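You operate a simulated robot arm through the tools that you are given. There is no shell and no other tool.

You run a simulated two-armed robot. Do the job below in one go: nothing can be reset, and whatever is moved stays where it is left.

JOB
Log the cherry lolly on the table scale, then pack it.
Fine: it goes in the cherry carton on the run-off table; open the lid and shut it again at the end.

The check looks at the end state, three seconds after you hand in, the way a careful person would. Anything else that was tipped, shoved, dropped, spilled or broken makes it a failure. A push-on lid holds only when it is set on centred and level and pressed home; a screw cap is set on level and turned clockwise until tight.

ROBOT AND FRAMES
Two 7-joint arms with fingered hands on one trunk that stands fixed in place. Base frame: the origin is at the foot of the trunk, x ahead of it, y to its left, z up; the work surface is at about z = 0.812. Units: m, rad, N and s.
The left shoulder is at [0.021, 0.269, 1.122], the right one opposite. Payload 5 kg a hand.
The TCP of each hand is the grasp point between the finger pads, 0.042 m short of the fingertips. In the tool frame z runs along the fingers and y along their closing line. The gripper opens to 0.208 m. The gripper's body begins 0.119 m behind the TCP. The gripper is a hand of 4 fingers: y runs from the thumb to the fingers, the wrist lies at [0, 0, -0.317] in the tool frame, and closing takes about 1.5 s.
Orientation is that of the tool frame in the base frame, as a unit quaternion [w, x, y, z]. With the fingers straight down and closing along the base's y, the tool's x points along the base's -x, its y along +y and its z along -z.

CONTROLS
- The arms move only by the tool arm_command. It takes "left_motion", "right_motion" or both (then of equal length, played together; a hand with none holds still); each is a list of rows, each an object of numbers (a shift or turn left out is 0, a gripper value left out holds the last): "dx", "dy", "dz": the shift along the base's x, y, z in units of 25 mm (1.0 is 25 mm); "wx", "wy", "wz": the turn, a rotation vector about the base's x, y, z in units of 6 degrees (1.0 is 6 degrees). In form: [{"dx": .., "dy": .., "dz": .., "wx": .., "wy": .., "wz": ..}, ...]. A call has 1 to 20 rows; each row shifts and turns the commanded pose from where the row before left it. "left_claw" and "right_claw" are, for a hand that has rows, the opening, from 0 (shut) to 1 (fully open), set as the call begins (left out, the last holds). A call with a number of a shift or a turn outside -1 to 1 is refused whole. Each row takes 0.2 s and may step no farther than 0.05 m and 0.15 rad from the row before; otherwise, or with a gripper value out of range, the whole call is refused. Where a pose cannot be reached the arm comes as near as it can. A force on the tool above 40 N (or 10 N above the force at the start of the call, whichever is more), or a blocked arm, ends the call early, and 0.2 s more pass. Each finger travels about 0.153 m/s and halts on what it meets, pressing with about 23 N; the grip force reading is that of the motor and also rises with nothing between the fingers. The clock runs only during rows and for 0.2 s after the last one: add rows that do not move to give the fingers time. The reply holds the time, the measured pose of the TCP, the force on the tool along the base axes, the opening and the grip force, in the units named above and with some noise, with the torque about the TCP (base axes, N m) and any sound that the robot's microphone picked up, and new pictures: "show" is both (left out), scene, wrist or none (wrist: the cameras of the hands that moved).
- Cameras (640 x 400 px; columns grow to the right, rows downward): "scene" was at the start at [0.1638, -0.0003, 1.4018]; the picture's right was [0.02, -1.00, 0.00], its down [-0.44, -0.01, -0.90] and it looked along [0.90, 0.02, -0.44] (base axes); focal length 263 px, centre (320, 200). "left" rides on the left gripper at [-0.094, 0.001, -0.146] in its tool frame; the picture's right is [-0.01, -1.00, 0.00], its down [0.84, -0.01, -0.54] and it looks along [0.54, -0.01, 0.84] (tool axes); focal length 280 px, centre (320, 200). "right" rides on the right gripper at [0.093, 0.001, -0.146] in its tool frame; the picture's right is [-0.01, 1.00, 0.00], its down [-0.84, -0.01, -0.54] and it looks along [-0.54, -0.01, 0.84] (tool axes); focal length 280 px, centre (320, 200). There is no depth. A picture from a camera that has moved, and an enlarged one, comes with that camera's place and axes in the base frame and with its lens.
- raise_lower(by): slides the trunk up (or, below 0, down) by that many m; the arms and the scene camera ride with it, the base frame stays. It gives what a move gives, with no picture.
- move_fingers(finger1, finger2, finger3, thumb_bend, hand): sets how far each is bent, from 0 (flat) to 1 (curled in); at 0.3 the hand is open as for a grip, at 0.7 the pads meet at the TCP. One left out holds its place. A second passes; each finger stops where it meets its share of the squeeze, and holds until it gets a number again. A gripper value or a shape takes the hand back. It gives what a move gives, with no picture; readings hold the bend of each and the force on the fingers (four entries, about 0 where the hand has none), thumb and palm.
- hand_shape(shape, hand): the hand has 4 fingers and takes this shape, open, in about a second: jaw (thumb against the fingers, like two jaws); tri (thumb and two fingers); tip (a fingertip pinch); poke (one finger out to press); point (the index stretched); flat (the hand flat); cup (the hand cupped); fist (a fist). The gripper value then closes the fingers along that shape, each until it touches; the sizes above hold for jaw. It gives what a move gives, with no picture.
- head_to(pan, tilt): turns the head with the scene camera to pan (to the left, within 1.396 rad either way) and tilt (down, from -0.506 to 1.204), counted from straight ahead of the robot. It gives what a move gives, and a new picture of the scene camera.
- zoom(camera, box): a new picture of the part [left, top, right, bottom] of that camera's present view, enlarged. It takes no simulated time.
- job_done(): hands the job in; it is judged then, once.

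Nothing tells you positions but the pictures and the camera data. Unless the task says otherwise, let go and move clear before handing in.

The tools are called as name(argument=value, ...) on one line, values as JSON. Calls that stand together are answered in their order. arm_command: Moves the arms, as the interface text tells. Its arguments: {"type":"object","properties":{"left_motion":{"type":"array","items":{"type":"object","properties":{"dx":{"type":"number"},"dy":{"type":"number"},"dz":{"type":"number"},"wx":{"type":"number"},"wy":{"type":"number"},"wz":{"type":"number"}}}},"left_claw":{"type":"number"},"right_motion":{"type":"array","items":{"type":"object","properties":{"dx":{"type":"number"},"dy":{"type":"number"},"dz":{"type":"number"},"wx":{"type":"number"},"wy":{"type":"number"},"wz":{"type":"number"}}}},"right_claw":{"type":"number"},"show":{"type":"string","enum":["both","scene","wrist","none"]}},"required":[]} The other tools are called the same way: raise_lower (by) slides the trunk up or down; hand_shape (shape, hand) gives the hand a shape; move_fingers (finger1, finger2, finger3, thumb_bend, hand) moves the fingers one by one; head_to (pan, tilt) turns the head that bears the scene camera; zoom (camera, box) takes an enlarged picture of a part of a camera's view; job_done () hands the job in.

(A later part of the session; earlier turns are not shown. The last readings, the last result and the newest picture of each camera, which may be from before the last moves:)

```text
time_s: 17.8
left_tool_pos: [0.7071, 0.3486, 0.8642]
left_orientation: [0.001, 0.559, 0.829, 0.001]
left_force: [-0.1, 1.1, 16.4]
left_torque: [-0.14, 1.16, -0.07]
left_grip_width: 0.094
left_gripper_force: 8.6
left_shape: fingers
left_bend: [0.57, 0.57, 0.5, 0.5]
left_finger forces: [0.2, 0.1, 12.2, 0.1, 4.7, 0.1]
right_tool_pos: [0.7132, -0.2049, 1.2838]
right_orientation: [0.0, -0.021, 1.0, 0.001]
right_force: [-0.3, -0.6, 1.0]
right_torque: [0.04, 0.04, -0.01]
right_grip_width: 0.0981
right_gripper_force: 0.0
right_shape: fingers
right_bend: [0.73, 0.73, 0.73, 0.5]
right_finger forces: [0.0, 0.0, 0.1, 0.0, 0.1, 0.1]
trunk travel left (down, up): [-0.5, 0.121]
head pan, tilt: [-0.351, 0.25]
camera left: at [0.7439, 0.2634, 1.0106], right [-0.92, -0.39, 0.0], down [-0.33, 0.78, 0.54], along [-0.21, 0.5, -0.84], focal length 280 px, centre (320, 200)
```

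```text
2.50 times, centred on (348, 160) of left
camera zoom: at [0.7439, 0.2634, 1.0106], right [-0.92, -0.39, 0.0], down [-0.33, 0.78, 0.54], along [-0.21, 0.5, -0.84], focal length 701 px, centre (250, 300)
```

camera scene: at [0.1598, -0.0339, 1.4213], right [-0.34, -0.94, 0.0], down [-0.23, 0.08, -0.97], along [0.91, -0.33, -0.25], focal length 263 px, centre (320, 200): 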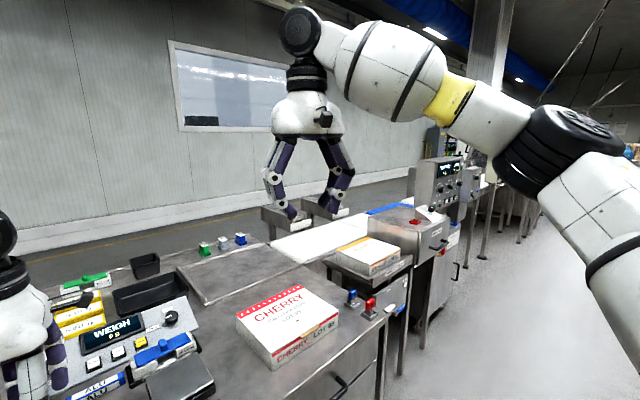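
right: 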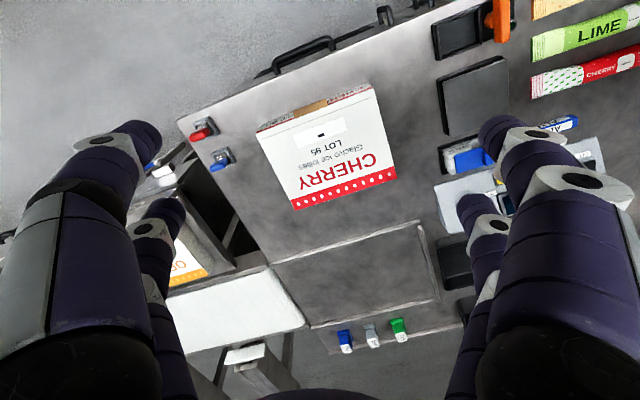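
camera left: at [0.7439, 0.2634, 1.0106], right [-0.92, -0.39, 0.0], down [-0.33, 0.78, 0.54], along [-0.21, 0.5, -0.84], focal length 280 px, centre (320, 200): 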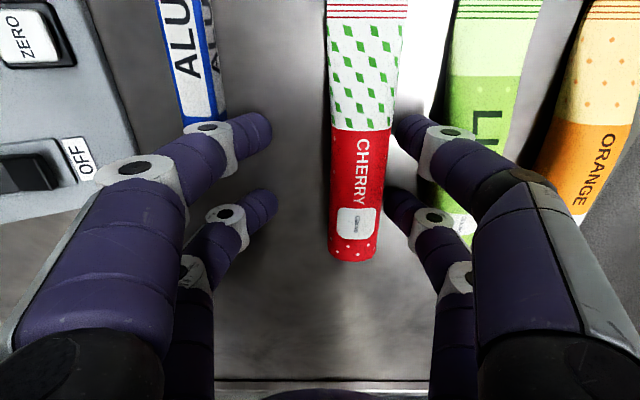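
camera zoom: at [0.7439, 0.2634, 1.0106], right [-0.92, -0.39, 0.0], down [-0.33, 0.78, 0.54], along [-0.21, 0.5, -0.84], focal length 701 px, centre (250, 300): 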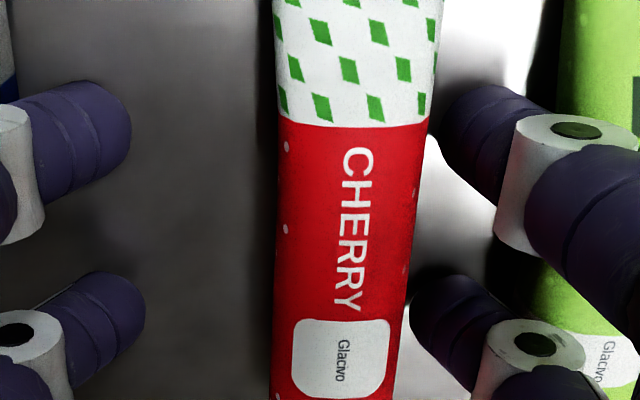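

The tips touched the table (16 N) at TCP z≈0.864. I raise 3 mm and close the free-side fingers so the lolly is pinched against the near-vertical lime-side fingers.

arm_command(left_motion=[{"dz": 0.12}, {}], show="none")

move_fingers(hand="left", finger1=0.72, finger2=0.72)

zoom(camera="left", box=[160, 60, 480, 260])

```text
time_s: 18.4
left_tool_pos: [0.707, 0.3477, 0.8652]
left_orientation: [-0.001, 0.559, 0.829, 0.0]
left_force: [-0.4, 0.1, 0.6]
left_torque: [-0.01, 0.03, -0.01]
left_grip_width: 0.0939
left_gripper_force: 0.0
left_shape: fingers
left_bend: [0.57, 0.57, 0.5, 0.5]
left_finger forces: [0.0, 0.0, 0.0, 0.0, 0.0, 0.1]
right_tool_pos: [0.713, -0.205, 1.2837]
right_orientation: [-0.001, -0.021, 1.0, 0.0]
right_force: [0.0, 1.2, 0.3]
right_torque: [0.0, 0.0, -0.04]
right_grip_width: 0.098
right_gripper_force: 0.0
right_shape: fingers
right_bend: [0.73, 0.73, 0.73, 0.5]
right_finger forces: [0.1, 0.1, 0.0, 0.1, 0.0, 0.1]
trunk travel left (down, up): [-0.5, 0.121]
head pan, tilt: [-0.351, 0.25]
```

```text
time_s: 19.4
left_tool_pos: [0.7062, 0.3496, 0.8657]
left_orientation: [0.0, 0.559, 0.829, 0.0]
left_force: [0.9, -0.6, 0.4]
left_torque: [0.02, 0.03, -0.01]
left_grip_width: 0.0577
left_gripper_force: 0.1
left_shape: fingers
left_bend: [0.72, 0.72, 0.5, 0.5]
left_finger forces: [0.0, 0.1, 0.0, 0.1, 0.0, 0.0]
right_tool_pos: [0.7138, -0.2049, 1.2834]
right_orientation: [0.0, -0.021, 1.0, 0.001]
right_force: [0.3, -0.3, -0.2]
right_torque: [0.02, 0.02, -0.03]
right_grip_width: 0.0981
right_gripper_force: 0.0
right_shape: fingers
right_bend: [0.73, 0.73, 0.73, 0.5]
right_finger forces: [0.0, 0.0, 0.1, 0.0, 0.0, 0.0]
trunk travel left (down, up): [-0.5, 0.121]
head pan, tilt: [-0.351, 0.25]
```

```text
2.00 times, centred on (320, 160) of left
camera zoom: at [0.7444, 0.2637, 1.0117], right [-0.92, -0.39, 0.0], down [-0.33, 0.78, 0.54], along [-0.21, 0.5, -0.84], focal length 561 px, centre (320, 280)
```

zoom: 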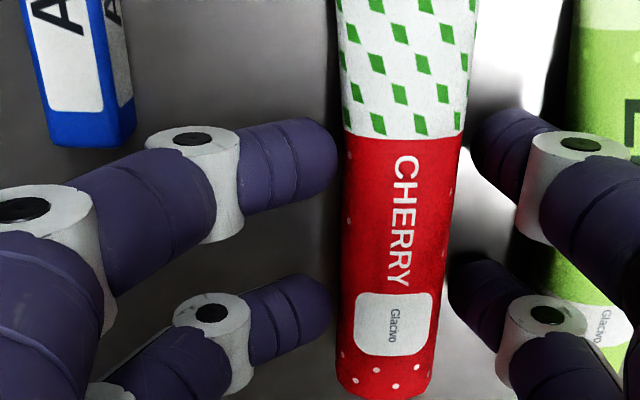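

Nearly in contact on both sides. I close the free-side fingers further until they press.

move_fingers(hand="left", finger1=0.82, finger2=0.82)

zoom(camera="left", box=[160, 60, 480, 260])

```text
time_s: 20.4
left_tool_pos: [0.7062, 0.3499, 0.8651]
left_orientation: [0.0, 0.558, 0.83, 0.0]
left_force: [0.2, 0.8, 0.9]
left_torque: [-0.02, -0.02, -0.02]
left_grip_width: 0.0451
left_gripper_force: 0.0
left_shape: fingers
left_bend: [0.82, 0.82, 0.5, 0.5]
left_finger forces: [0.1, 0.0, 0.0, 0.0, 0.0, 0.1]
right_tool_pos: [0.7125, -0.2052, 1.2835]
right_orientation: [0.0, -0.021, 1.0, 0.0]
right_force: [0.9, 0.7, 1.0]
right_torque: [0.01, -0.01, -0.03]
right_grip_width: 0.0976
right_gripper_force: 0.1
right_shape: fingers
right_bend: [0.73, 0.73, 0.73, 0.5]
right_finger forces: [0.0, 0.0, 0.0, 0.0, 0.1, 0.0]
trunk travel left (down, up): [-0.5, 0.121]
head pan, tilt: [-0.351, 0.25]
```

```text
2.00 times, centred on (320, 160) of left
camera zoom: at [0.7444, 0.2637, 1.0116], right [-0.92, -0.39, 0.0], down [-0.33, 0.78, 0.54], along [-0.21, 0.5, -0.84], focal length 561 px, centre (320, 280)
```

zoom: 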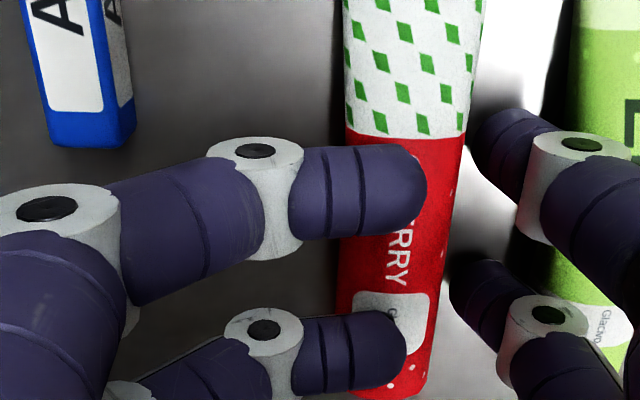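

The curled fingers rode over the lolly without pressing, so this asymmetric pinch won't hold. I'll set them back to hover beside it, then use the lime-side fingers to slide the cherry lolly ~2 cm away from the lime one, giving room for a proper symmetric grip.

move_fingers(hand="left", finger1=0.67, finger2=0.67)

arm_command(left_motion=[{"dx": 0.2, "dy": 0.08}, {"dx": 0.2, "dy": 0.08}, {"dx": 0.2, "dy": 0.08}, {"dx": 0.2, "dy": 0.08}, {}], show="wrist")

zoom(camera="left", box=[160, 60, 480, 260])

```text
time_s: 21.4
left_tool_pos: [0.706, 0.3482, 0.8671]
left_orientation: [0.0, 0.558, 0.83, 0.0]
left_force: [2.5, 3.0, 21.1]
left_torque: [-0.07, 0.19, 0.17]
left_grip_width: 0.0539
left_gripper_force: 10.0
left_shape: fingers
left_bend: [0.81, 0.83, 0.5, 0.5]
left_finger forces: [14.1, 7.2, 0.0, 0.0, 0.0, 0.0]
right_tool_pos: [0.7126, -0.2055, 1.284]
right_orientation: [0.0, -0.02, 1.0, 0.0]
right_force: [0.4, 1.9, -0.1]
right_torque: [-0.02, -0.03, -0.05]
right_grip_width: 0.0977
right_gripper_force: 0.0
right_shape: fingers
right_bend: [0.73, 0.73, 0.73, 0.5]
right_finger forces: [0.0, 0.0, 0.0, 0.0, 0.0, 0.0]
trunk travel left (down, up): [-0.5, 0.121]
head pan, tilt: [-0.351, 0.25]
```

```text
time_s: 22.6
left_tool_pos: [0.7265, 0.3577, 0.864]
left_orientation: [0.0, 0.559, 0.829, 0.0]
left_force: [0.4, 0.8, 0.3]
left_torque: [-0.01, 0.06, -0.01]
left_grip_width: 0.0699
left_gripper_force: 0.4
left_shape: fingers
left_bend: [0.67, 0.67, 0.5, 0.5]
left_finger forces: [0.0, 0.0, 0.6, 0.1, 0.1, 0.1]
right_tool_pos: [0.7121, -0.2051, 1.2831]
right_orientation: [0.001, -0.021, 1.0, 0.0]
right_force: [0.2, -0.1, -0.2]
right_torque: [-0.05, 0.01, 0.0]
right_grip_width: 0.098
right_gripper_force: 0.0
right_shape: fingers
right_bend: [0.73, 0.73, 0.73, 0.5]
right_finger forces: [0.0, 0.1, 0.0, 0.0, 0.0, 0.0]
trunk travel left (down, up): [-0.5, 0.121]
head pan, tilt: [-0.351, 0.25]
camera left: at [0.7645, 0.2724, 1.0107], right [-0.92, -0.39, 0.0], down [-0.33, 0.78, 0.54], along [-0.21, 0.5, -0.84], focal length 280 px, centre (320, 200)
```

left: 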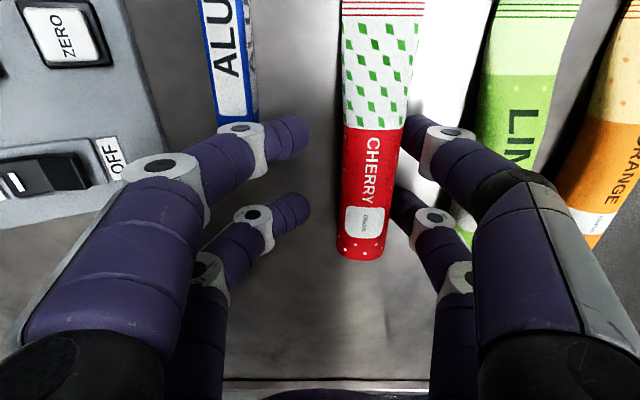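

```text
2.00 times, centred on (320, 160) of left
camera zoom: at [0.7645, 0.2724, 1.0107], right [-0.92, -0.39, 0.0], down [-0.33, 0.78, 0.54], along [-0.21, 0.5, -0.84], focal length 561 px, centre (320, 280)
```

zoom: 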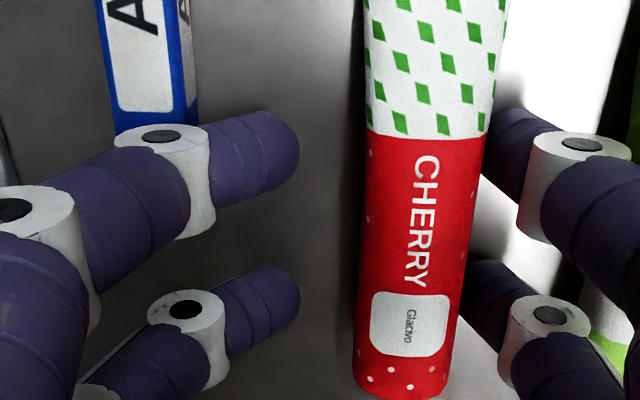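

The cherry lolly has slid about 1.5 cm clear of the lime one and is still straight. I'll back off slightly, lift, switch to the jaw shape and set a 62 mm opening to come down centred.

arm_command(left_motion=[{"dx": -0.13, "dy": -0.05}, {"dz": 0.8}, {"dz": 1}, {"dz": 1}, {"dz": 1}, {}], show="none")

hand_shape(hand="left", shape="jaw")

arm_command(left_motion=[{"dx": -0.28, "dy": -0.115}, {"dx": -0.28, "dy": -0.115}, {"dx": -0.28, "dy": -0.115}, {"dx": -0.28, "dy": -0.115}, {}, {}], left_claw=0.3, show="wrist")

zoom(camera="left", box=[160, 0, 480, 200])

```text
time_s: 24.0
left_tool_pos: [0.7229, 0.3583, 0.9583]
left_orientation: [0.0, 0.558, 0.83, -0.001]
left_force: [0.5, 0.4, 0.1]
left_torque: [0.02, 0.01, 0.0]
left_grip_width: 0.0694
left_gripper_force: 0.0
left_shape: fingers
left_bend: [0.67, 0.67, 0.5, 0.5]
left_finger forces: [0.0, 0.0, 0.0, 0.1, 0.0, 0.0]
right_tool_pos: [0.7133, -0.2047, 1.2821]
right_orientation: [0.0, -0.021, 1.0, -0.001]
right_force: [0.0, 0.0, 0.6]
right_torque: [-0.01, 0.02, -0.01]
right_grip_width: 0.0979
right_gripper_force: 0.0
right_shape: fingers
right_bend: [0.73, 0.73, 0.73, 0.5]
right_finger forces: [0.0, 0.1, 0.0, 0.0, 0.0, 0.0]
trunk travel left (down, up): [-0.5, 0.121]
head pan, tilt: [-0.351, 0.25]
```

```text
time_s: 24.9
left_tool_pos: [0.7241, 0.3577, 0.958]
left_orientation: [-0.001, 0.558, 0.83, 0.0]
left_force: [-0.2, -0.1, 0.6]
left_torque: [0.01, 0.03, -0.02]
left_grip_width: 0.208
left_gripper_force: 0.1
left_shape: jaw
left_bend: [0.3, 0.3, 0.3, 0.3]
left_finger forces: [0.1, 0.0, 0.0, 0.0, 0.0, 0.1]
right_tool_pos: [0.7133, -0.2051, 1.2848]
right_orientation: [0.0, -0.021, 1.0, 0.0]
right_force: [0.4, -0.3, 0.2]
right_torque: [0.01, -0.02, 0.01]
right_grip_width: 0.0978
right_gripper_force: 0.0
right_shape: fingers
right_bend: [0.73, 0.73, 0.73, 0.5]
right_finger forces: [0.0, 0.1, 0.0, 0.1, 0.1, 0.0]
trunk travel left (down, up): [-0.5, 0.121]
head pan, tilt: [-0.351, 0.25]
```

```text
time_s: 26.3
left_tool_pos: [0.6964, 0.3451, 0.9606]
left_orientation: [0.001, 0.558, 0.83, 0.0]
left_force: [-1.0, 0.4, -0.5]
left_torque: [0.01, 0.02, 0.0]
left_grip_width: 0.0628
left_gripper_force: 0.0
left_shape: jaw
left_bend: [0.73, 0.73, 0.73, 0.7]
left_finger forces: [0.0, 0.0, 0.1, 0.0, 0.1, 0.1]
right_tool_pos: [0.713, -0.2057, 1.2817]
right_orientation: [0.0, -0.021, 1.0, -0.001]
right_force: [-0.7, -0.1, -0.7]
right_torque: [0.01, 0.01, 0.01]
right_grip_width: 0.098
right_gripper_force: 0.1
right_shape: fingers
right_bend: [0.73, 0.73, 0.73, 0.5]
right_finger forces: [0.0, 0.0, 0.0, 0.1, 0.0, 0.0]
trunk travel left (down, up): [-0.5, 0.121]
head pan, tilt: [-0.351, 0.25]
camera left: at [0.7341, 0.2599, 1.1059], right [-0.92, -0.39, 0.0], down [-0.33, 0.78, 0.54], along [-0.21, 0.5, -0.84], focal length 280 px, centre (320, 200)
```

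left: 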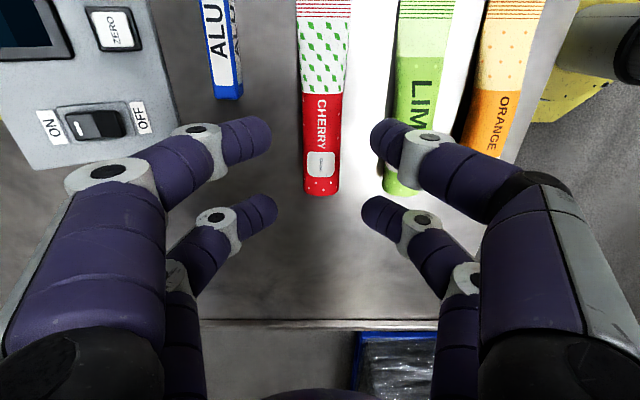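

```text
2.00 times, centred on (320, 100) of left
camera zoom: at [0.7341, 0.2599, 1.1059], right [-0.92, -0.39, 0.0], down [-0.33, 0.78, 0.54], along [-0.21, 0.5, -0.84], focal length 561 px, centre (320, 400)
```

zoom: 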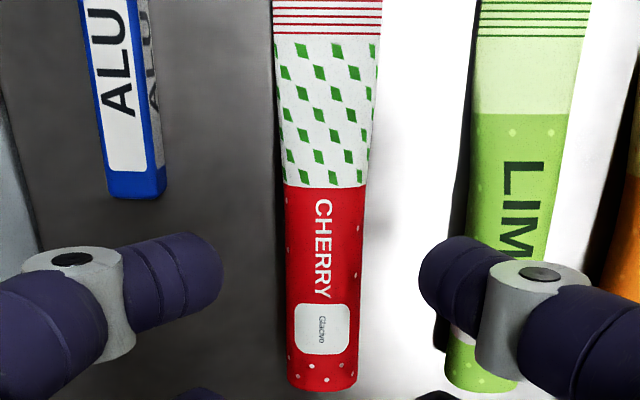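

Centred within ~2 mm on the cherry lolly, with 54 mm now clear to the lime one. I descend with this opening.

arm_command(left_motion=[{"dz": -0.8}, {"dz": -0.8}, {"dz": -0.8}, {"dz": -0.8}, {"dz": -0.5}, {}], show="wrist")

zoom(camera="left", box=[160, 60, 480, 260])

```text
time_s: 27.7
left_tool_pos: [0.6967, 0.3457, 0.8682]
left_orientation: [0.0, 0.559, 0.829, 0.001]
left_force: [0.7, -0.3, 0.5]
left_torque: [-0.02, -0.01, -0.03]
left_grip_width: 0.0628
left_gripper_force: 0.1
left_shape: jaw
left_bend: [0.73, 0.73, 0.73, 0.7]
left_finger forces: [0.0, 0.1, 0.1, 0.1, 0.1, 0.1]
right_tool_pos: [0.7121, -0.2053, 1.2841]
right_orientation: [0.0, -0.021, 1.0, 0.001]
right_force: [-0.3, 0.0, -0.4]
right_torque: [0.02, -0.03, -0.01]
right_grip_width: 0.0979
right_gripper_force: 0.1
right_shape: fingers
right_bend: [0.73, 0.73, 0.73, 0.5]
right_finger forces: [0.0, 0.0, 0.1, 0.0, 0.0, 0.0]
trunk travel left (down, up): [-0.5, 0.121]
head pan, tilt: [-0.351, 0.25]
camera left: at [0.7338, 0.2598, 1.0133], right [-0.92, -0.39, 0.0], down [-0.33, 0.78, 0.54], along [-0.21, 0.5, -0.84], focal length 280 px, centre (320, 200)
```

left: 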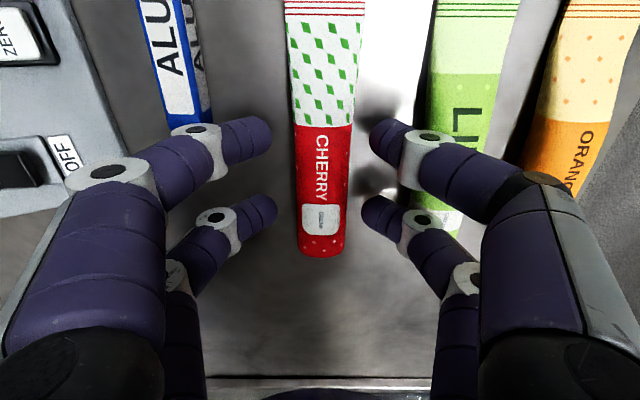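

```text
2.00 times, centred on (320, 160) of left
camera zoom: at [0.7338, 0.2598, 1.0133], right [-0.92, -0.39, 0.0], down [-0.33, 0.78, 0.54], along [-0.21, 0.5, -0.84], focal length 561 px, centre (320, 280)
```

zoom: 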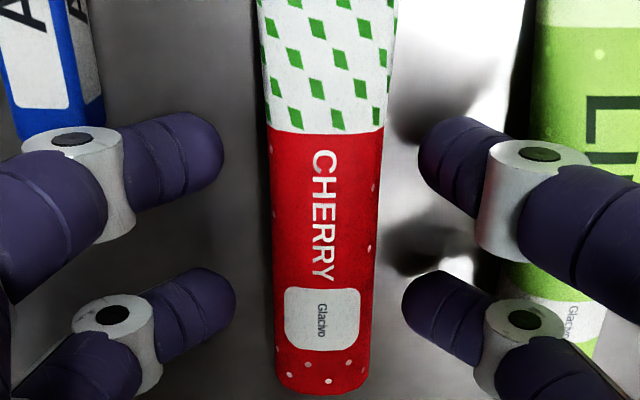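

Still clear on all sides and the tips are a bit above the table (shadows are separate). I lower in small steps.

arm_command(left_motion=[{"dz": -0.2}, {"dz": -0.2}, {}], show="none")

zoom(camera="left", box=[160, 60, 480, 260])

```text
time_s: 28.5
left_tool_pos: [0.6977, 0.3446, 0.8569]
left_orientation: [0.0, 0.559, 0.829, -0.001]
left_force: [0.6, 0.3, 0.6]
left_torque: [-0.01, 0.07, -0.02]
left_grip_width: 0.0625
left_gripper_force: 0.1
left_shape: jaw
left_bend: [0.73, 0.73, 0.74, 0.7]
left_finger forces: [0.0, 0.1, 0.6, 0.0, 0.0, 0.0]
right_tool_pos: [0.7138, -0.2059, 1.2829]
right_orientation: [0.0, -0.021, 1.0, 0.001]
right_force: [-0.5, -0.1, -0.2]
right_torque: [-0.01, -0.02, 0.0]
right_grip_width: 0.0979
right_gripper_force: 0.1
right_shape: fingers
right_bend: [0.73, 0.73, 0.73, 0.5]
right_finger forces: [0.0, 0.0, 0.0, 0.0, 0.1, 0.0]
trunk travel left (down, up): [-0.5, 0.121]
head pan, tilt: [-0.351, 0.25]
```

```text
2.00 times, centred on (320, 160) of left
camera zoom: at [0.7341, 0.2597, 1.0035], right [-0.92, -0.39, 0.0], down [-0.33, 0.78, 0.54], along [-0.21, 0.5, -0.84], focal length 561 px, centre (320, 280)
```

zoom: 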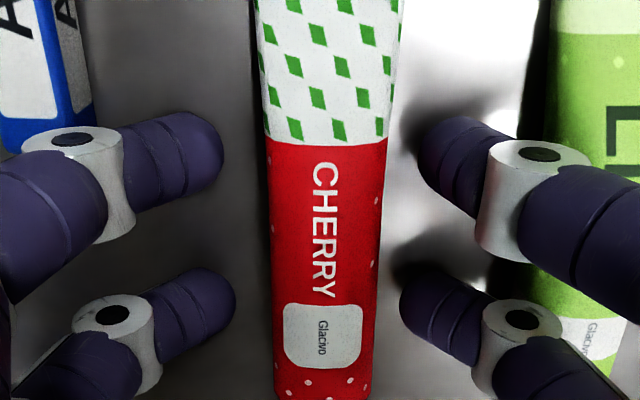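

The tips are just at table level (0.6 N). Closing on the lolly now.

arm_command(left_motion=[{"dz": 0.04}, {}, {}, {}, {}, {}], left_claw=0.1, show="none")

zoom(camera="left", box=[160, 60, 480, 260])

```text
time_s: 29.9
left_tool_pos: [0.6975, 0.3458, 0.8594]
left_orientation: [0.001, 0.559, 0.829, 0.001]
left_force: [-1.0, 0.1, -0.6]
left_torque: [0.02, 0.0, -0.01]
left_grip_width: 0.0323
left_gripper_force: 23.0
left_shape: jaw
left_bend: [0.73, 0.73, 0.73, 0.7]
left_finger forces: [20.6, 20.7, 20.0, 0.0, 20.3, 0.0]
right_tool_pos: [0.7132, -0.2061, 1.2824]
right_orientation: [0.0, -0.021, 1.0, 0.0]
right_force: [0.2, -0.8, 0.9]
right_torque: [0.02, 0.0, 0.02]
right_grip_width: 0.0978
right_gripper_force: 0.0
right_shape: fingers
right_bend: [0.73, 0.73, 0.73, 0.5]
right_finger forces: [0.0, 0.0, 0.0, 0.1, 0.0, 0.0]
trunk travel left (down, up): [-0.5, 0.121]
head pan, tilt: [-0.351, 0.25]
```

```text
2.00 times, centred on (320, 160) of left
camera zoom: at [0.734, 0.2599, 1.0053], right [-0.92, -0.39, 0.0], down [-0.33, 0.78, 0.54], along [-0.21, 0.5, -0.84], focal length 561 px, centre (320, 280)
```

zoom: 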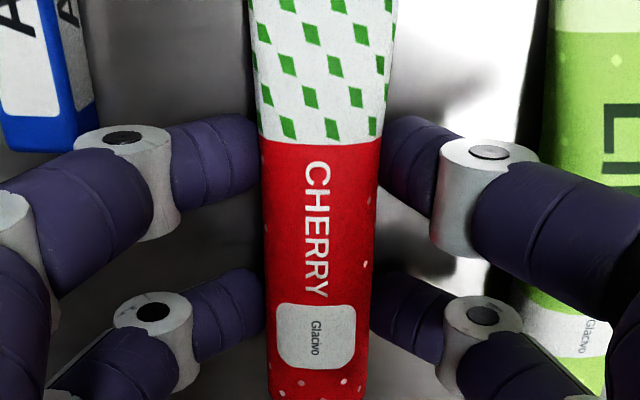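

All four fingers press at ~20 N with the lolly held. I lift straight up and check.

arm_command(left_motion=[{"dz": 0.3}, {"dz": 0.5}, {"dz": 0.8}, {"dz": 0.8}, {"dz": 0.8}, {"dz": 0.8}, {}], show="wrist")

head_to(pan=0.3, tilt=0.65)

```text
time_s: 31.5
left_tool_pos: [0.6962, 0.3443, 0.9599]
left_orientation: [0.001, 0.558, 0.83, 0.001]
left_force: [0.6, -0.3, -0.7]
left_torque: [-0.04, 0.05, 0.02]
left_grip_width: 0.0322
left_gripper_force: 22.8
left_shape: jaw
left_bend: [0.73, 0.73, 0.73, 0.7]
left_finger forces: [20.6, 20.7, 19.9, 0.0, 20.4, 0.1]
right_tool_pos: [0.7138, -0.2054, 1.2829]
right_orientation: [0.0, -0.021, 1.0, 0.0]
right_force: [0.9, 0.7, -0.6]
right_torque: [-0.01, 0.06, 0.0]
right_grip_width: 0.0979
right_gripper_force: 0.1
right_shape: fingers
right_bend: [0.73, 0.73, 0.73, 0.5]
right_finger forces: [0.1, 0.0, 0.0, 0.0, 0.0, 0.0]
trunk travel left (down, up): [-0.5, 0.121]
head pan, tilt: [-0.351, 0.25]
camera left: at [0.7337, 0.26, 1.1053], right [-0.92, -0.39, 0.0], down [-0.33, 0.78, 0.54], along [-0.21, 0.5, -0.84], focal length 280 px, centre (320, 200)
```

left: 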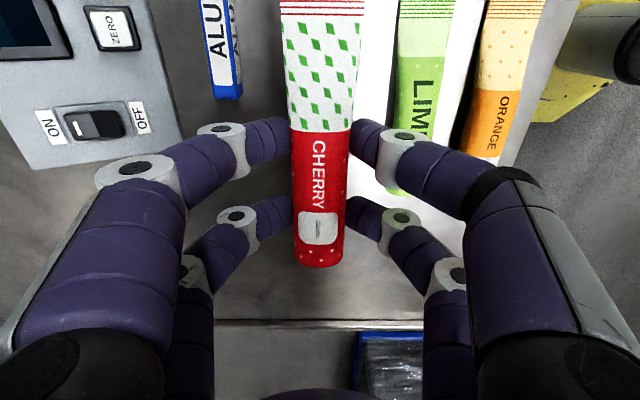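

```text
time_s: 32.5
left_tool_pos: [0.697, 0.3447, 0.9594]
left_orientation: [-0.001, 0.558, 0.83, 0.0]
left_force: [-0.3, 0.7, -1.1]
left_torque: [0.01, 0.03, 0.01]
left_grip_width: 0.0324
left_gripper_force: 23.0
left_shape: jaw
left_bend: [0.73, 0.73, 0.73, 0.7]
left_finger forces: [20.6, 20.7, 19.9, 0.0, 20.4, 0.1]
right_tool_pos: [0.7124, -0.2057, 1.284]
right_orientation: [0.0, -0.02, 1.0, 0.0]
right_force: [-0.1, 0.7, -0.4]
right_torque: [0.01, -0.01, 0.01]
right_grip_width: 0.0977
right_gripper_force: 0.1
right_shape: fingers
right_bend: [0.73, 0.73, 0.73, 0.5]
right_finger forces: [0.0, 0.0, 0.0, 0.0, 0.0, 0.1]
trunk travel left (down, up): [-0.5, 0.121]
head pan, tilt: [0.3, 0.649]
camera scene: at [0.1551, 0.0237, 1.3849], right [0.29, -0.96, 0.0], down [-0.58, -0.18, -0.8], along [0.76, 0.23, -0.6], focal length 263 px, centre (320, 200)
```

scene: 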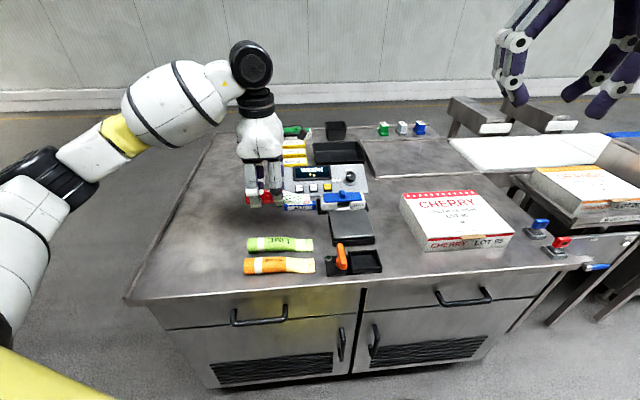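

The lolly is lifted cleanly and the lime and orange ones haven't moved. Now I measure the scale platform more precisely.

zoom(camera="scene", box=[280, 160, 408, 290])

zoom(camera="scene", box=[220, 140, 380, 240])

```text
3.08 times, centred on (344, 225) of scene
camera zoom: at [0.1551, 0.0237, 1.3849], right [0.29, -0.96, 0.0], down [-0.58, -0.18, -0.8], along [0.76, 0.23, -0.6], focal length 809 px, centre (246, 123)
```

zoom: 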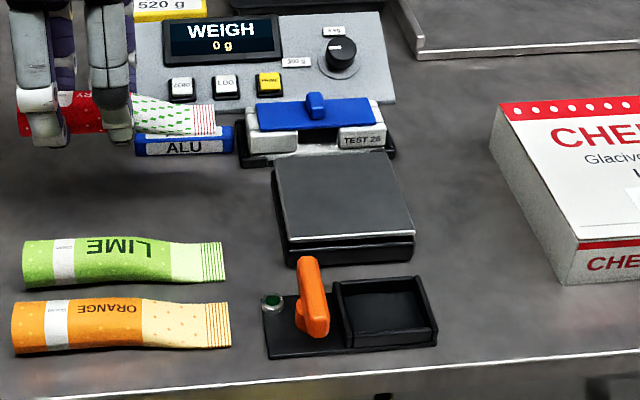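

```text
4.00 times, centred on (300, 190) of scene
camera zoom: at [0.1551, 0.0237, 1.3849], right [0.29, -0.96, 0.0], down [-0.58, -0.18, -0.8], along [0.76, 0.23, -0.6], focal length 1052 px, centre (400, 240)
```

zoom: 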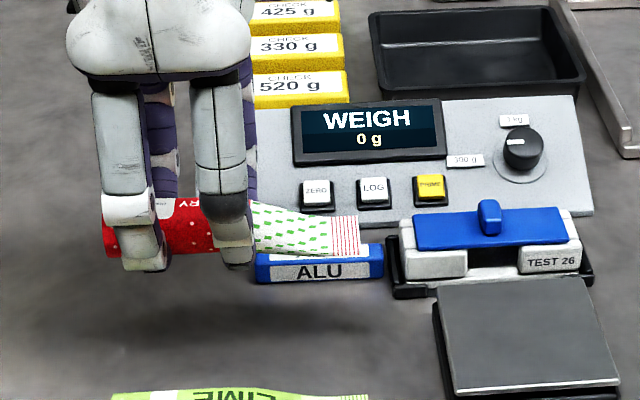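

The platform is about 0.13 m square, centred near (0.754, 0.109) with top near z≈0.845, turned like the lolly. I carry the lolly over it at a safe height.

arm_command(left_motion=[{"dz": 0.5}, {"dx": 0.168, "dy": -0.9, "dz": 0.4}, {"dx": 0.168, "dy": -0.9}, {"dx": 0.168, "dy": -0.9}, {"dx": 0.168, "dy": -0.9}, {"dx": 0.168, "dy": -0.9}, {"dx": 0.168, "dy": -0.9}, {"dx": 0.168, "dy": -0.9}, {"dx": 0.168, "dy": -0.9}, {"dx": 0.168, "dy": -0.9}, {"dx": 0.168, "dy": -0.9}, {}], show="both")

zoom(camera="scene", box=[280, 130, 440, 280])

```text
time_s: 35.1
left_tool_pos: [0.7403, 0.121, 0.9799]
left_orientation: [0.0, 0.558, 0.83, 0.0]
left_force: [0.1, 0.1, -1.3]
left_torque: [0.01, 0.01, -0.01]
left_grip_width: 0.0319
left_gripper_force: 23.1
left_shape: jaw
left_bend: [0.73, 0.73, 0.73, 0.7]
left_finger forces: [20.6, 20.6, 19.9, 0.0, 20.3, 0.1]
right_tool_pos: [0.7148, -0.2049, 1.2829]
right_orientation: [0.0, -0.021, 1.0, -0.001]
right_force: [0.2, 0.6, 0.4]
right_torque: [-0.07, -0.01, 0.01]
right_grip_width: 0.098
right_gripper_force: 0.1
right_shape: fingers
right_bend: [0.73, 0.73, 0.73, 0.5]
right_finger forces: [0.1, 0.0, 0.0, 0.0, 0.0, 0.0]
trunk travel left (down, up): [-0.5, 0.121]
head pan, tilt: [0.3, 0.649]
camera scene: at [0.155, 0.0241, 1.3848], right [0.3, -0.96, 0.0], down [-0.58, -0.18, -0.8], along [0.76, 0.24, -0.6], focal length 263 px, centre (320, 200)
camera left: at [0.7768, 0.0356, 1.1265], right [-0.92, -0.39, 0.0], down [-0.33, 0.78, 0.54], along [-0.21, 0.5, -0.84], focal length 280 px, centre (320, 200)
```

scene: 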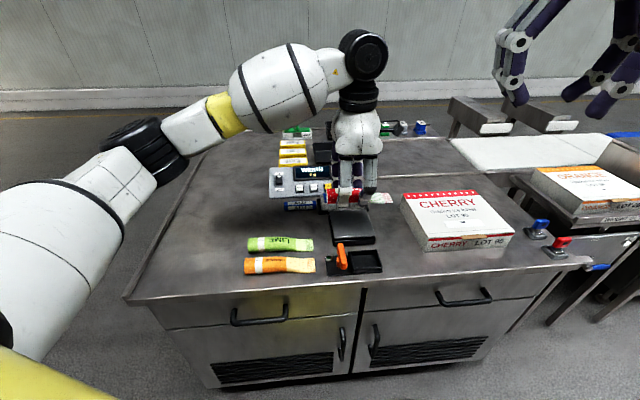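
left: 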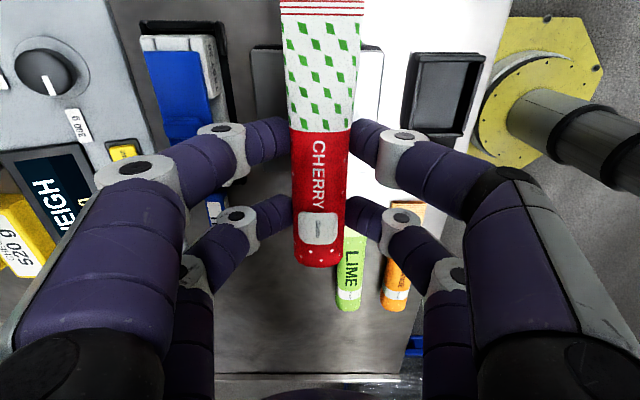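

```text
2.67 times, centred on (360, 205) of scene
camera zoom: at [0.155, 0.0241, 1.3848], right [0.3, -0.96, 0.0], down [-0.58, -0.18, -0.8], along [0.76, 0.24, -0.6], focal length 701 px, centre (213, 187)
```

zoom: 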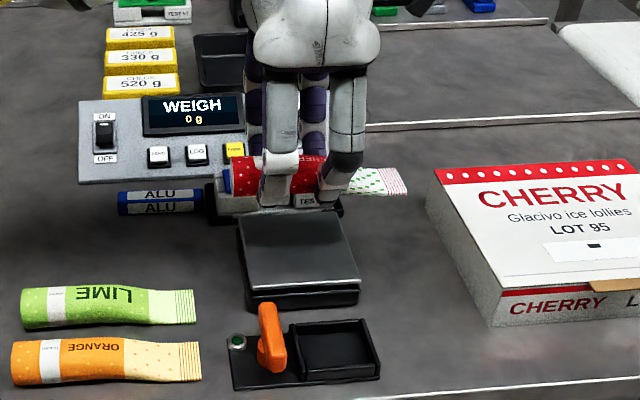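

The lolly is centred over the platform both ways. I lower it, first to just above, then gently.

arm_command(left_motion=[{"dz": -0.7}, {"dz": -0.7}, {"dz": -0.7}, {"dz": -0.6}, {"dz": -0.3}, {}], show="scene")

zoom(camera="scene", box=[270, 140, 430, 270])

```text
time_s: 36.5
left_tool_pos: [0.7383, 0.1185, 0.9063]
left_orientation: [0.0, 0.558, 0.83, 0.0]
left_force: [0.6, -0.3, -1.4]
left_torque: [0.02, 0.01, 0.01]
left_grip_width: 0.0321
left_gripper_force: 23.5
left_shape: jaw
left_bend: [0.73, 0.73, 0.73, 0.7]
left_finger forces: [20.6, 20.7, 19.9, 0.0, 20.4, 0.1]
right_tool_pos: [0.7142, -0.2053, 1.2839]
right_orientation: [0.001, -0.021, 1.0, 0.001]
right_force: [0.1, -1.2, 0.9]
right_torque: [-0.02, 0.0, -0.02]
right_grip_width: 0.098
right_gripper_force: 0.1
right_shape: fingers
right_bend: [0.73, 0.73, 0.73, 0.5]
right_finger forces: [0.0, 0.0, 0.0, 0.0, 0.1, 0.1]
trunk travel left (down, up): [-0.5, 0.121]
head pan, tilt: [0.3, 0.649]
camera scene: at [0.1549, 0.0238, 1.3849], right [0.3, -0.96, 0.0], down [-0.58, -0.18, -0.8], along [0.76, 0.24, -0.6], focal length 263 px, centre (320, 200)
```

scene: 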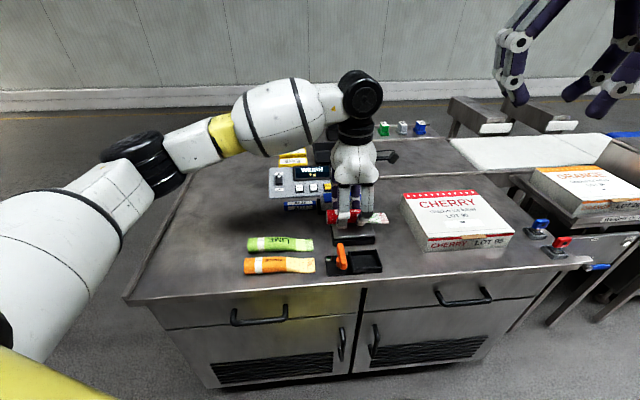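

```text
3.08 times, centred on (350, 205) of scene
camera zoom: at [0.1549, 0.0238, 1.3849], right [0.3, -0.96, 0.0], down [-0.58, -0.18, -0.8], along [0.76, 0.24, -0.6], focal length 809 px, centre (228, 185)
```

zoom: 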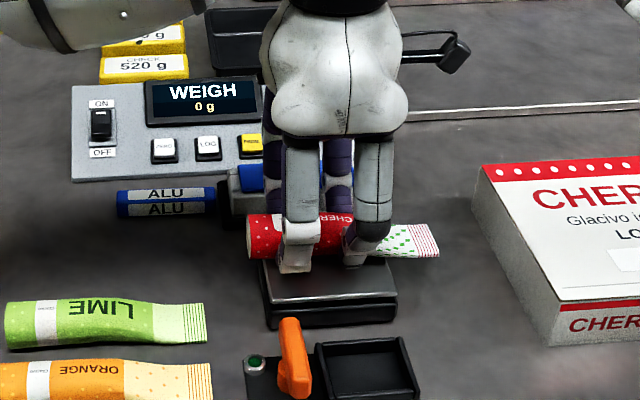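

Still a small gap to the platform; continuing in 2.5 mm steps until the display or force shows contact.

arm_command(left_motion=[{"dz": -0.12}, {"dz": -0.12}, {"dz": -0.12}, {}], show="none")

zoom(camera="scene", box=[290, 160, 418, 250])

```text
time_s: 37.5
left_tool_pos: [0.7386, 0.1194, 0.8982]
left_orientation: [0.0, 0.558, 0.83, 0.0]
left_force: [-0.4, -0.8, -0.1]
left_torque: [-0.04, -0.04, 0.01]
left_grip_width: 0.0322
left_gripper_force: 23.1
left_shape: jaw
left_bend: [0.73, 0.73, 0.73, 0.7]
left_finger forces: [20.7, 20.7, 20.0, 0.1, 20.6, 0.0]
right_tool_pos: [0.7134, -0.2055, 1.2827]
right_orientation: [0.0, -0.02, 1.0, 0.0]
right_force: [-0.1, -0.6, 0.0]
right_torque: [0.0, 0.01, 0.01]
right_grip_width: 0.0979
right_gripper_force: 0.0
right_shape: fingers
right_bend: [0.73, 0.73, 0.73, 0.5]
right_finger forces: [0.1, 0.0, 0.0, 0.0, 0.1, 0.0]
trunk travel left (down, up): [-0.5, 0.121]
head pan, tilt: [0.3, 0.649]
```

```text
4.44 times, centred on (354, 205) of scene
camera zoom: at [0.155, 0.0238, 1.3849], right [0.3, -0.96, 0.0], down [-0.58, -0.18, -0.8], along [0.76, 0.24, -0.6], focal length 1169 px, centre (169, 178)
```

zoom: 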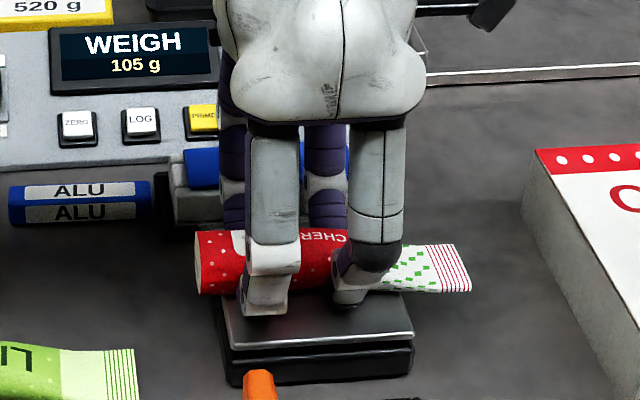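

The display now reads 105 g, so the lolly is resting on the platform. I release it by opening only to 62 mm.

arm_command(left_motion=[{}, {}, {}, {}], left_claw=0.3, show="wrist")

zoom(camera="scene", box=[290, 160, 418, 250])

```text
time_s: 38.5
left_tool_pos: [0.7379, 0.12, 0.8972]
left_orientation: [-0.001, 0.558, 0.83, 0.0]
left_force: [0.0, 0.0, -0.1]
left_torque: [0.0, -0.01, 0.01]
left_grip_width: 0.0619
left_gripper_force: 0.1
left_shape: jaw
left_bend: [0.74, 0.74, 0.74, 0.7]
left_finger forces: [0.0, 0.0, 0.0, 0.0, 0.0, 0.0]
right_tool_pos: [0.7128, -0.2053, 1.284]
right_orientation: [0.0, -0.022, 1.0, 0.0]
right_force: [0.5, 0.9, 0.9]
right_torque: [-0.01, -0.01, -0.01]
right_grip_width: 0.0981
right_gripper_force: 0.1
right_shape: fingers
right_bend: [0.73, 0.73, 0.73, 0.5]
right_finger forces: [0.0, 0.1, 0.0, 0.0, 0.0, 0.1]
trunk travel left (down, up): [-0.5, 0.121]
head pan, tilt: [0.3, 0.649]
camera left: at [0.776, 0.0344, 1.0435], right [-0.92, -0.39, 0.0], down [-0.33, 0.78, 0.54], along [-0.21, 0.5, -0.84], focal length 280 px, centre (320, 200)
```

left: 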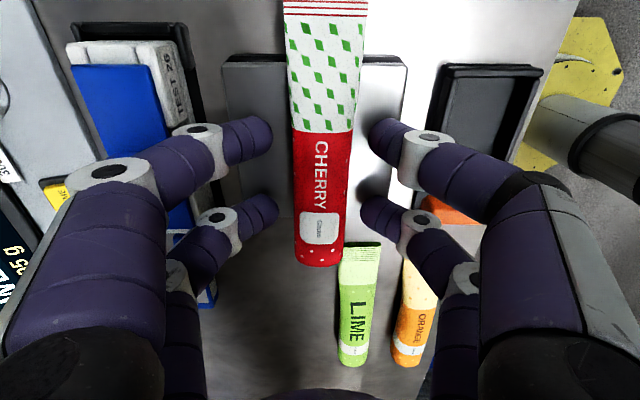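

```text
4.44 times, centred on (354, 205) of scene
camera zoom: at [0.155, 0.0238, 1.3848], right [0.3, -0.96, 0.0], down [-0.58, -0.18, -0.8], along [0.76, 0.24, -0.6], focal length 1169 px, centre (169, 178)
```

zoom: 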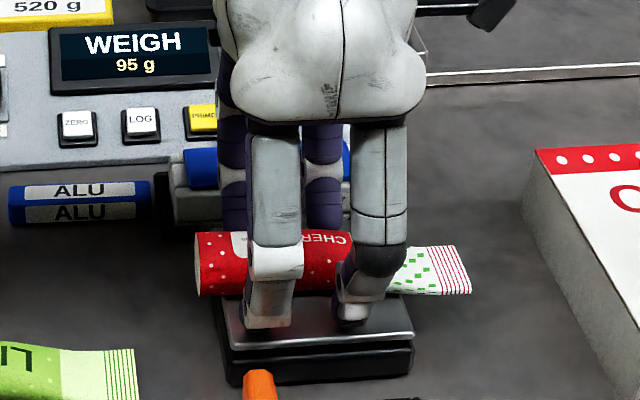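

The scale reads 95 g with the lolly free. I lift the hand straight up and clear.

arm_command(left_motion=[{"dz": 0.4}, {"dz": 0.8}, {"dz": 0.9}, {"dz": 0.9}, {"dz": 0.9}, {"dz": 0.9}, {}], show="wrist")

zoom(camera="scene", box=[260, 140, 420, 250])

```text
time_s: 40.1
left_tool_pos: [0.7395, 0.1187, 1.0182]
left_orientation: [-0.001, 0.559, 0.829, 0.0]
left_force: [-0.6, 0.6, 0.1]
left_torque: [-0.02, 0.07, 0.0]
left_grip_width: 0.062
left_gripper_force: 0.1
left_shape: jaw
left_bend: [0.74, 0.74, 0.74, 0.7]
left_finger forces: [0.1, 0.1, 0.0, 0.1, 0.1, 0.0]
right_tool_pos: [0.7141, -0.2042, 1.2829]
right_orientation: [0.0, -0.021, 1.0, 0.0]
right_force: [-0.4, -1.1, 0.2]
right_torque: [-0.01, 0.07, 0.0]
right_grip_width: 0.0977
right_gripper_force: 0.0
right_shape: fingers
right_bend: [0.73, 0.73, 0.73, 0.5]
right_finger forces: [0.0, 0.0, 0.0, 0.0, 0.0, 0.0]
trunk travel left (down, up): [-0.5, 0.121]
head pan, tilt: [0.3, 0.649]
camera left: at [0.7774, 0.0333, 1.1641], right [-0.92, -0.39, 0.0], down [-0.33, 0.78, 0.54], along [-0.21, 0.5, -0.84], focal length 280 px, centre (320, 200)
```

left: 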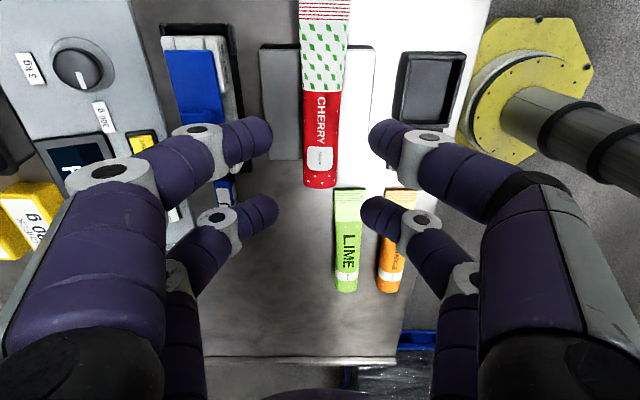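

```text
3.64 times, centred on (340, 195) of scene
camera zoom: at [0.1553, 0.0238, 1.3847], right [0.3, -0.96, 0.0], down [-0.58, -0.18, -0.8], along [0.76, 0.24, -0.6], focal length 956 px, centre (247, 218)
```

zoom: 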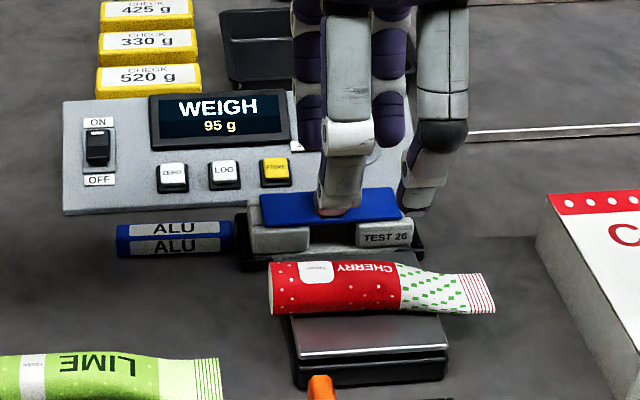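

The lolly rests stable on the platform at 95 g, and the knob is at 300 g. By triangulating two views I put the LOG button at about (0.904, 0.280, 0.843). I set the left hand to the poke shape and see where the pressing finger is.

hand_shape(hand="left", shape="poke")

zoom(camera="left", box=[0, 0, 640, 400])

zoom(camera="scene", box=[260, 90, 420, 220])

```text
time_s: 41.0
left_tool_pos: [0.7401, 0.1178, 1.0183]
left_orientation: [0.0, 0.558, 0.83, 0.0]
left_force: [0.2, -0.3, -0.2]
left_torque: [0.01, 0.02, 0.0]
left_grip_width: 0.0001
left_gripper_force: 0.1
left_shape: poke
left_bend: [1.0, 1.0, 1.0, 0.33]
left_finger forces: [0.1, 0.0, 0.1, 0.0, 0.0, 0.0]
right_tool_pos: [0.7129, -0.2053, 1.2847]
right_orientation: [0.0, -0.021, 1.0, 0.0]
right_force: [-0.5, -0.2, 0.2]
right_torque: [-0.01, -0.03, 0.02]
right_grip_width: 0.0979
right_gripper_force: 0.0
right_shape: fingers
right_bend: [0.73, 0.73, 0.73, 0.5]
right_finger forces: [0.0, 0.0, 0.0, 0.0, 0.1, 0.0]
trunk travel left (down, up): [-0.5, 0.121]
head pan, tilt: [0.3, 0.649]
```

```text
1.00 times, centred on (320, 200) of left (not enlarged: the box is as wide or as high as the picture)
camera zoom: at [0.777, 0.0331, 1.1644], right [-0.92, -0.39, 0.0], down [-0.33, 0.78, 0.54], along [-0.21, 0.5, -0.84], focal length 280 px, centre (320, 200)
```

zoom: 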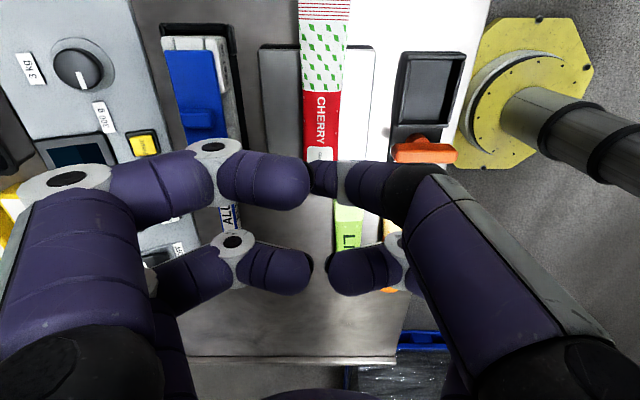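

```text
3.08 times, centred on (340, 155) of scene
camera zoom: at [0.1549, 0.0238, 1.3849], right [0.3, -0.96, 0.0], down [-0.58, -0.18, -0.8], along [0.76, 0.24, -0.6], focal length 809 px, centre (258, 338)
```

zoom: 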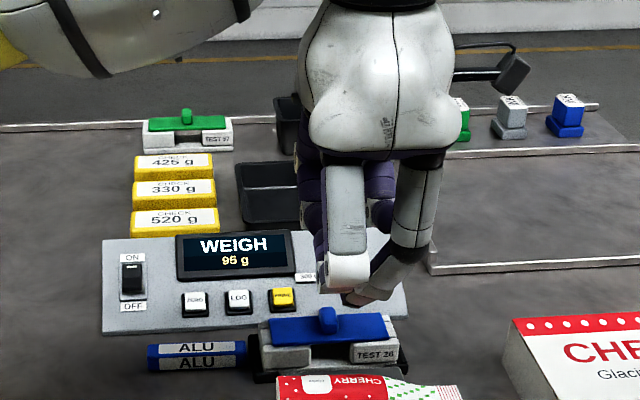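

In this poke shape the pressing digit sits awkwardly. I'll instead curl all digits except one free-side finger, whose tip then hangs lowest; first I find which number it is.

move_fingers(hand="left", finger1=0.45, finger2=1.0, finger3=1.0, thumb_bend=0.95)

zoom(camera="left", box=[0, 0, 640, 400])

zoom(camera="scene", box=[260, 90, 420, 220])

```text
time_s: 42.0
left_tool_pos: [0.7394, 0.1196, 1.0178]
left_orientation: [-0.002, 0.558, 0.83, 0.0]
left_force: [-0.2, -0.2, -0.3]
left_torque: [-0.01, -0.02, -0.01]
left_grip_width: 0.056
left_gripper_force: 0.0
left_shape: fingers
left_bend: [0.45, 0.99, 0.99, 0.95]
left_finger forces: [0.0, 0.1, 0.1, 0.0, 0.0, 0.1]
right_tool_pos: [0.7129, -0.2045, 1.2834]
right_orientation: [-0.001, -0.021, 1.0, 0.0]
right_force: [0.1, -0.1, -0.5]
right_torque: [-0.03, -0.01, -0.01]
right_grip_width: 0.098
right_gripper_force: 0.1
right_shape: fingers
right_bend: [0.73, 0.73, 0.73, 0.5]
right_finger forces: [0.0, 0.0, 0.1, 0.0, 0.0, 0.0]
trunk travel left (down, up): [-0.5, 0.121]
head pan, tilt: [0.3, 0.649]
```

```text
1.00 times, centred on (320, 200) of left (not enlarged: the box is as wide or as high as the picture)
camera zoom: at [0.7771, 0.0332, 1.1643], right [-0.92, -0.39, 0.0], down [-0.33, 0.78, 0.54], along [-0.21, 0.5, -0.84], focal length 280 px, centre (320, 200)
```

zoom: 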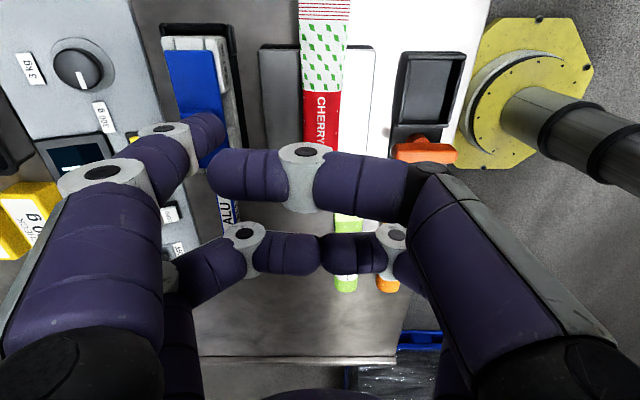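

```text
3.08 times, centred on (340, 155) of scene
camera zoom: at [0.155, 0.0238, 1.3848], right [0.3, -0.96, 0.0], down [-0.58, -0.18, -0.8], along [0.76, 0.24, -0.6], focal length 809 px, centre (258, 338)
```

zoom: 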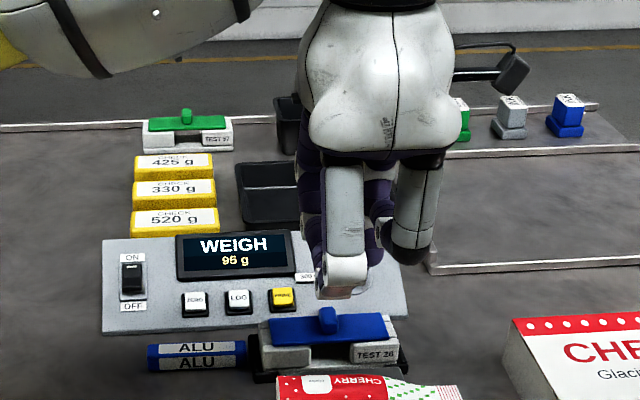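

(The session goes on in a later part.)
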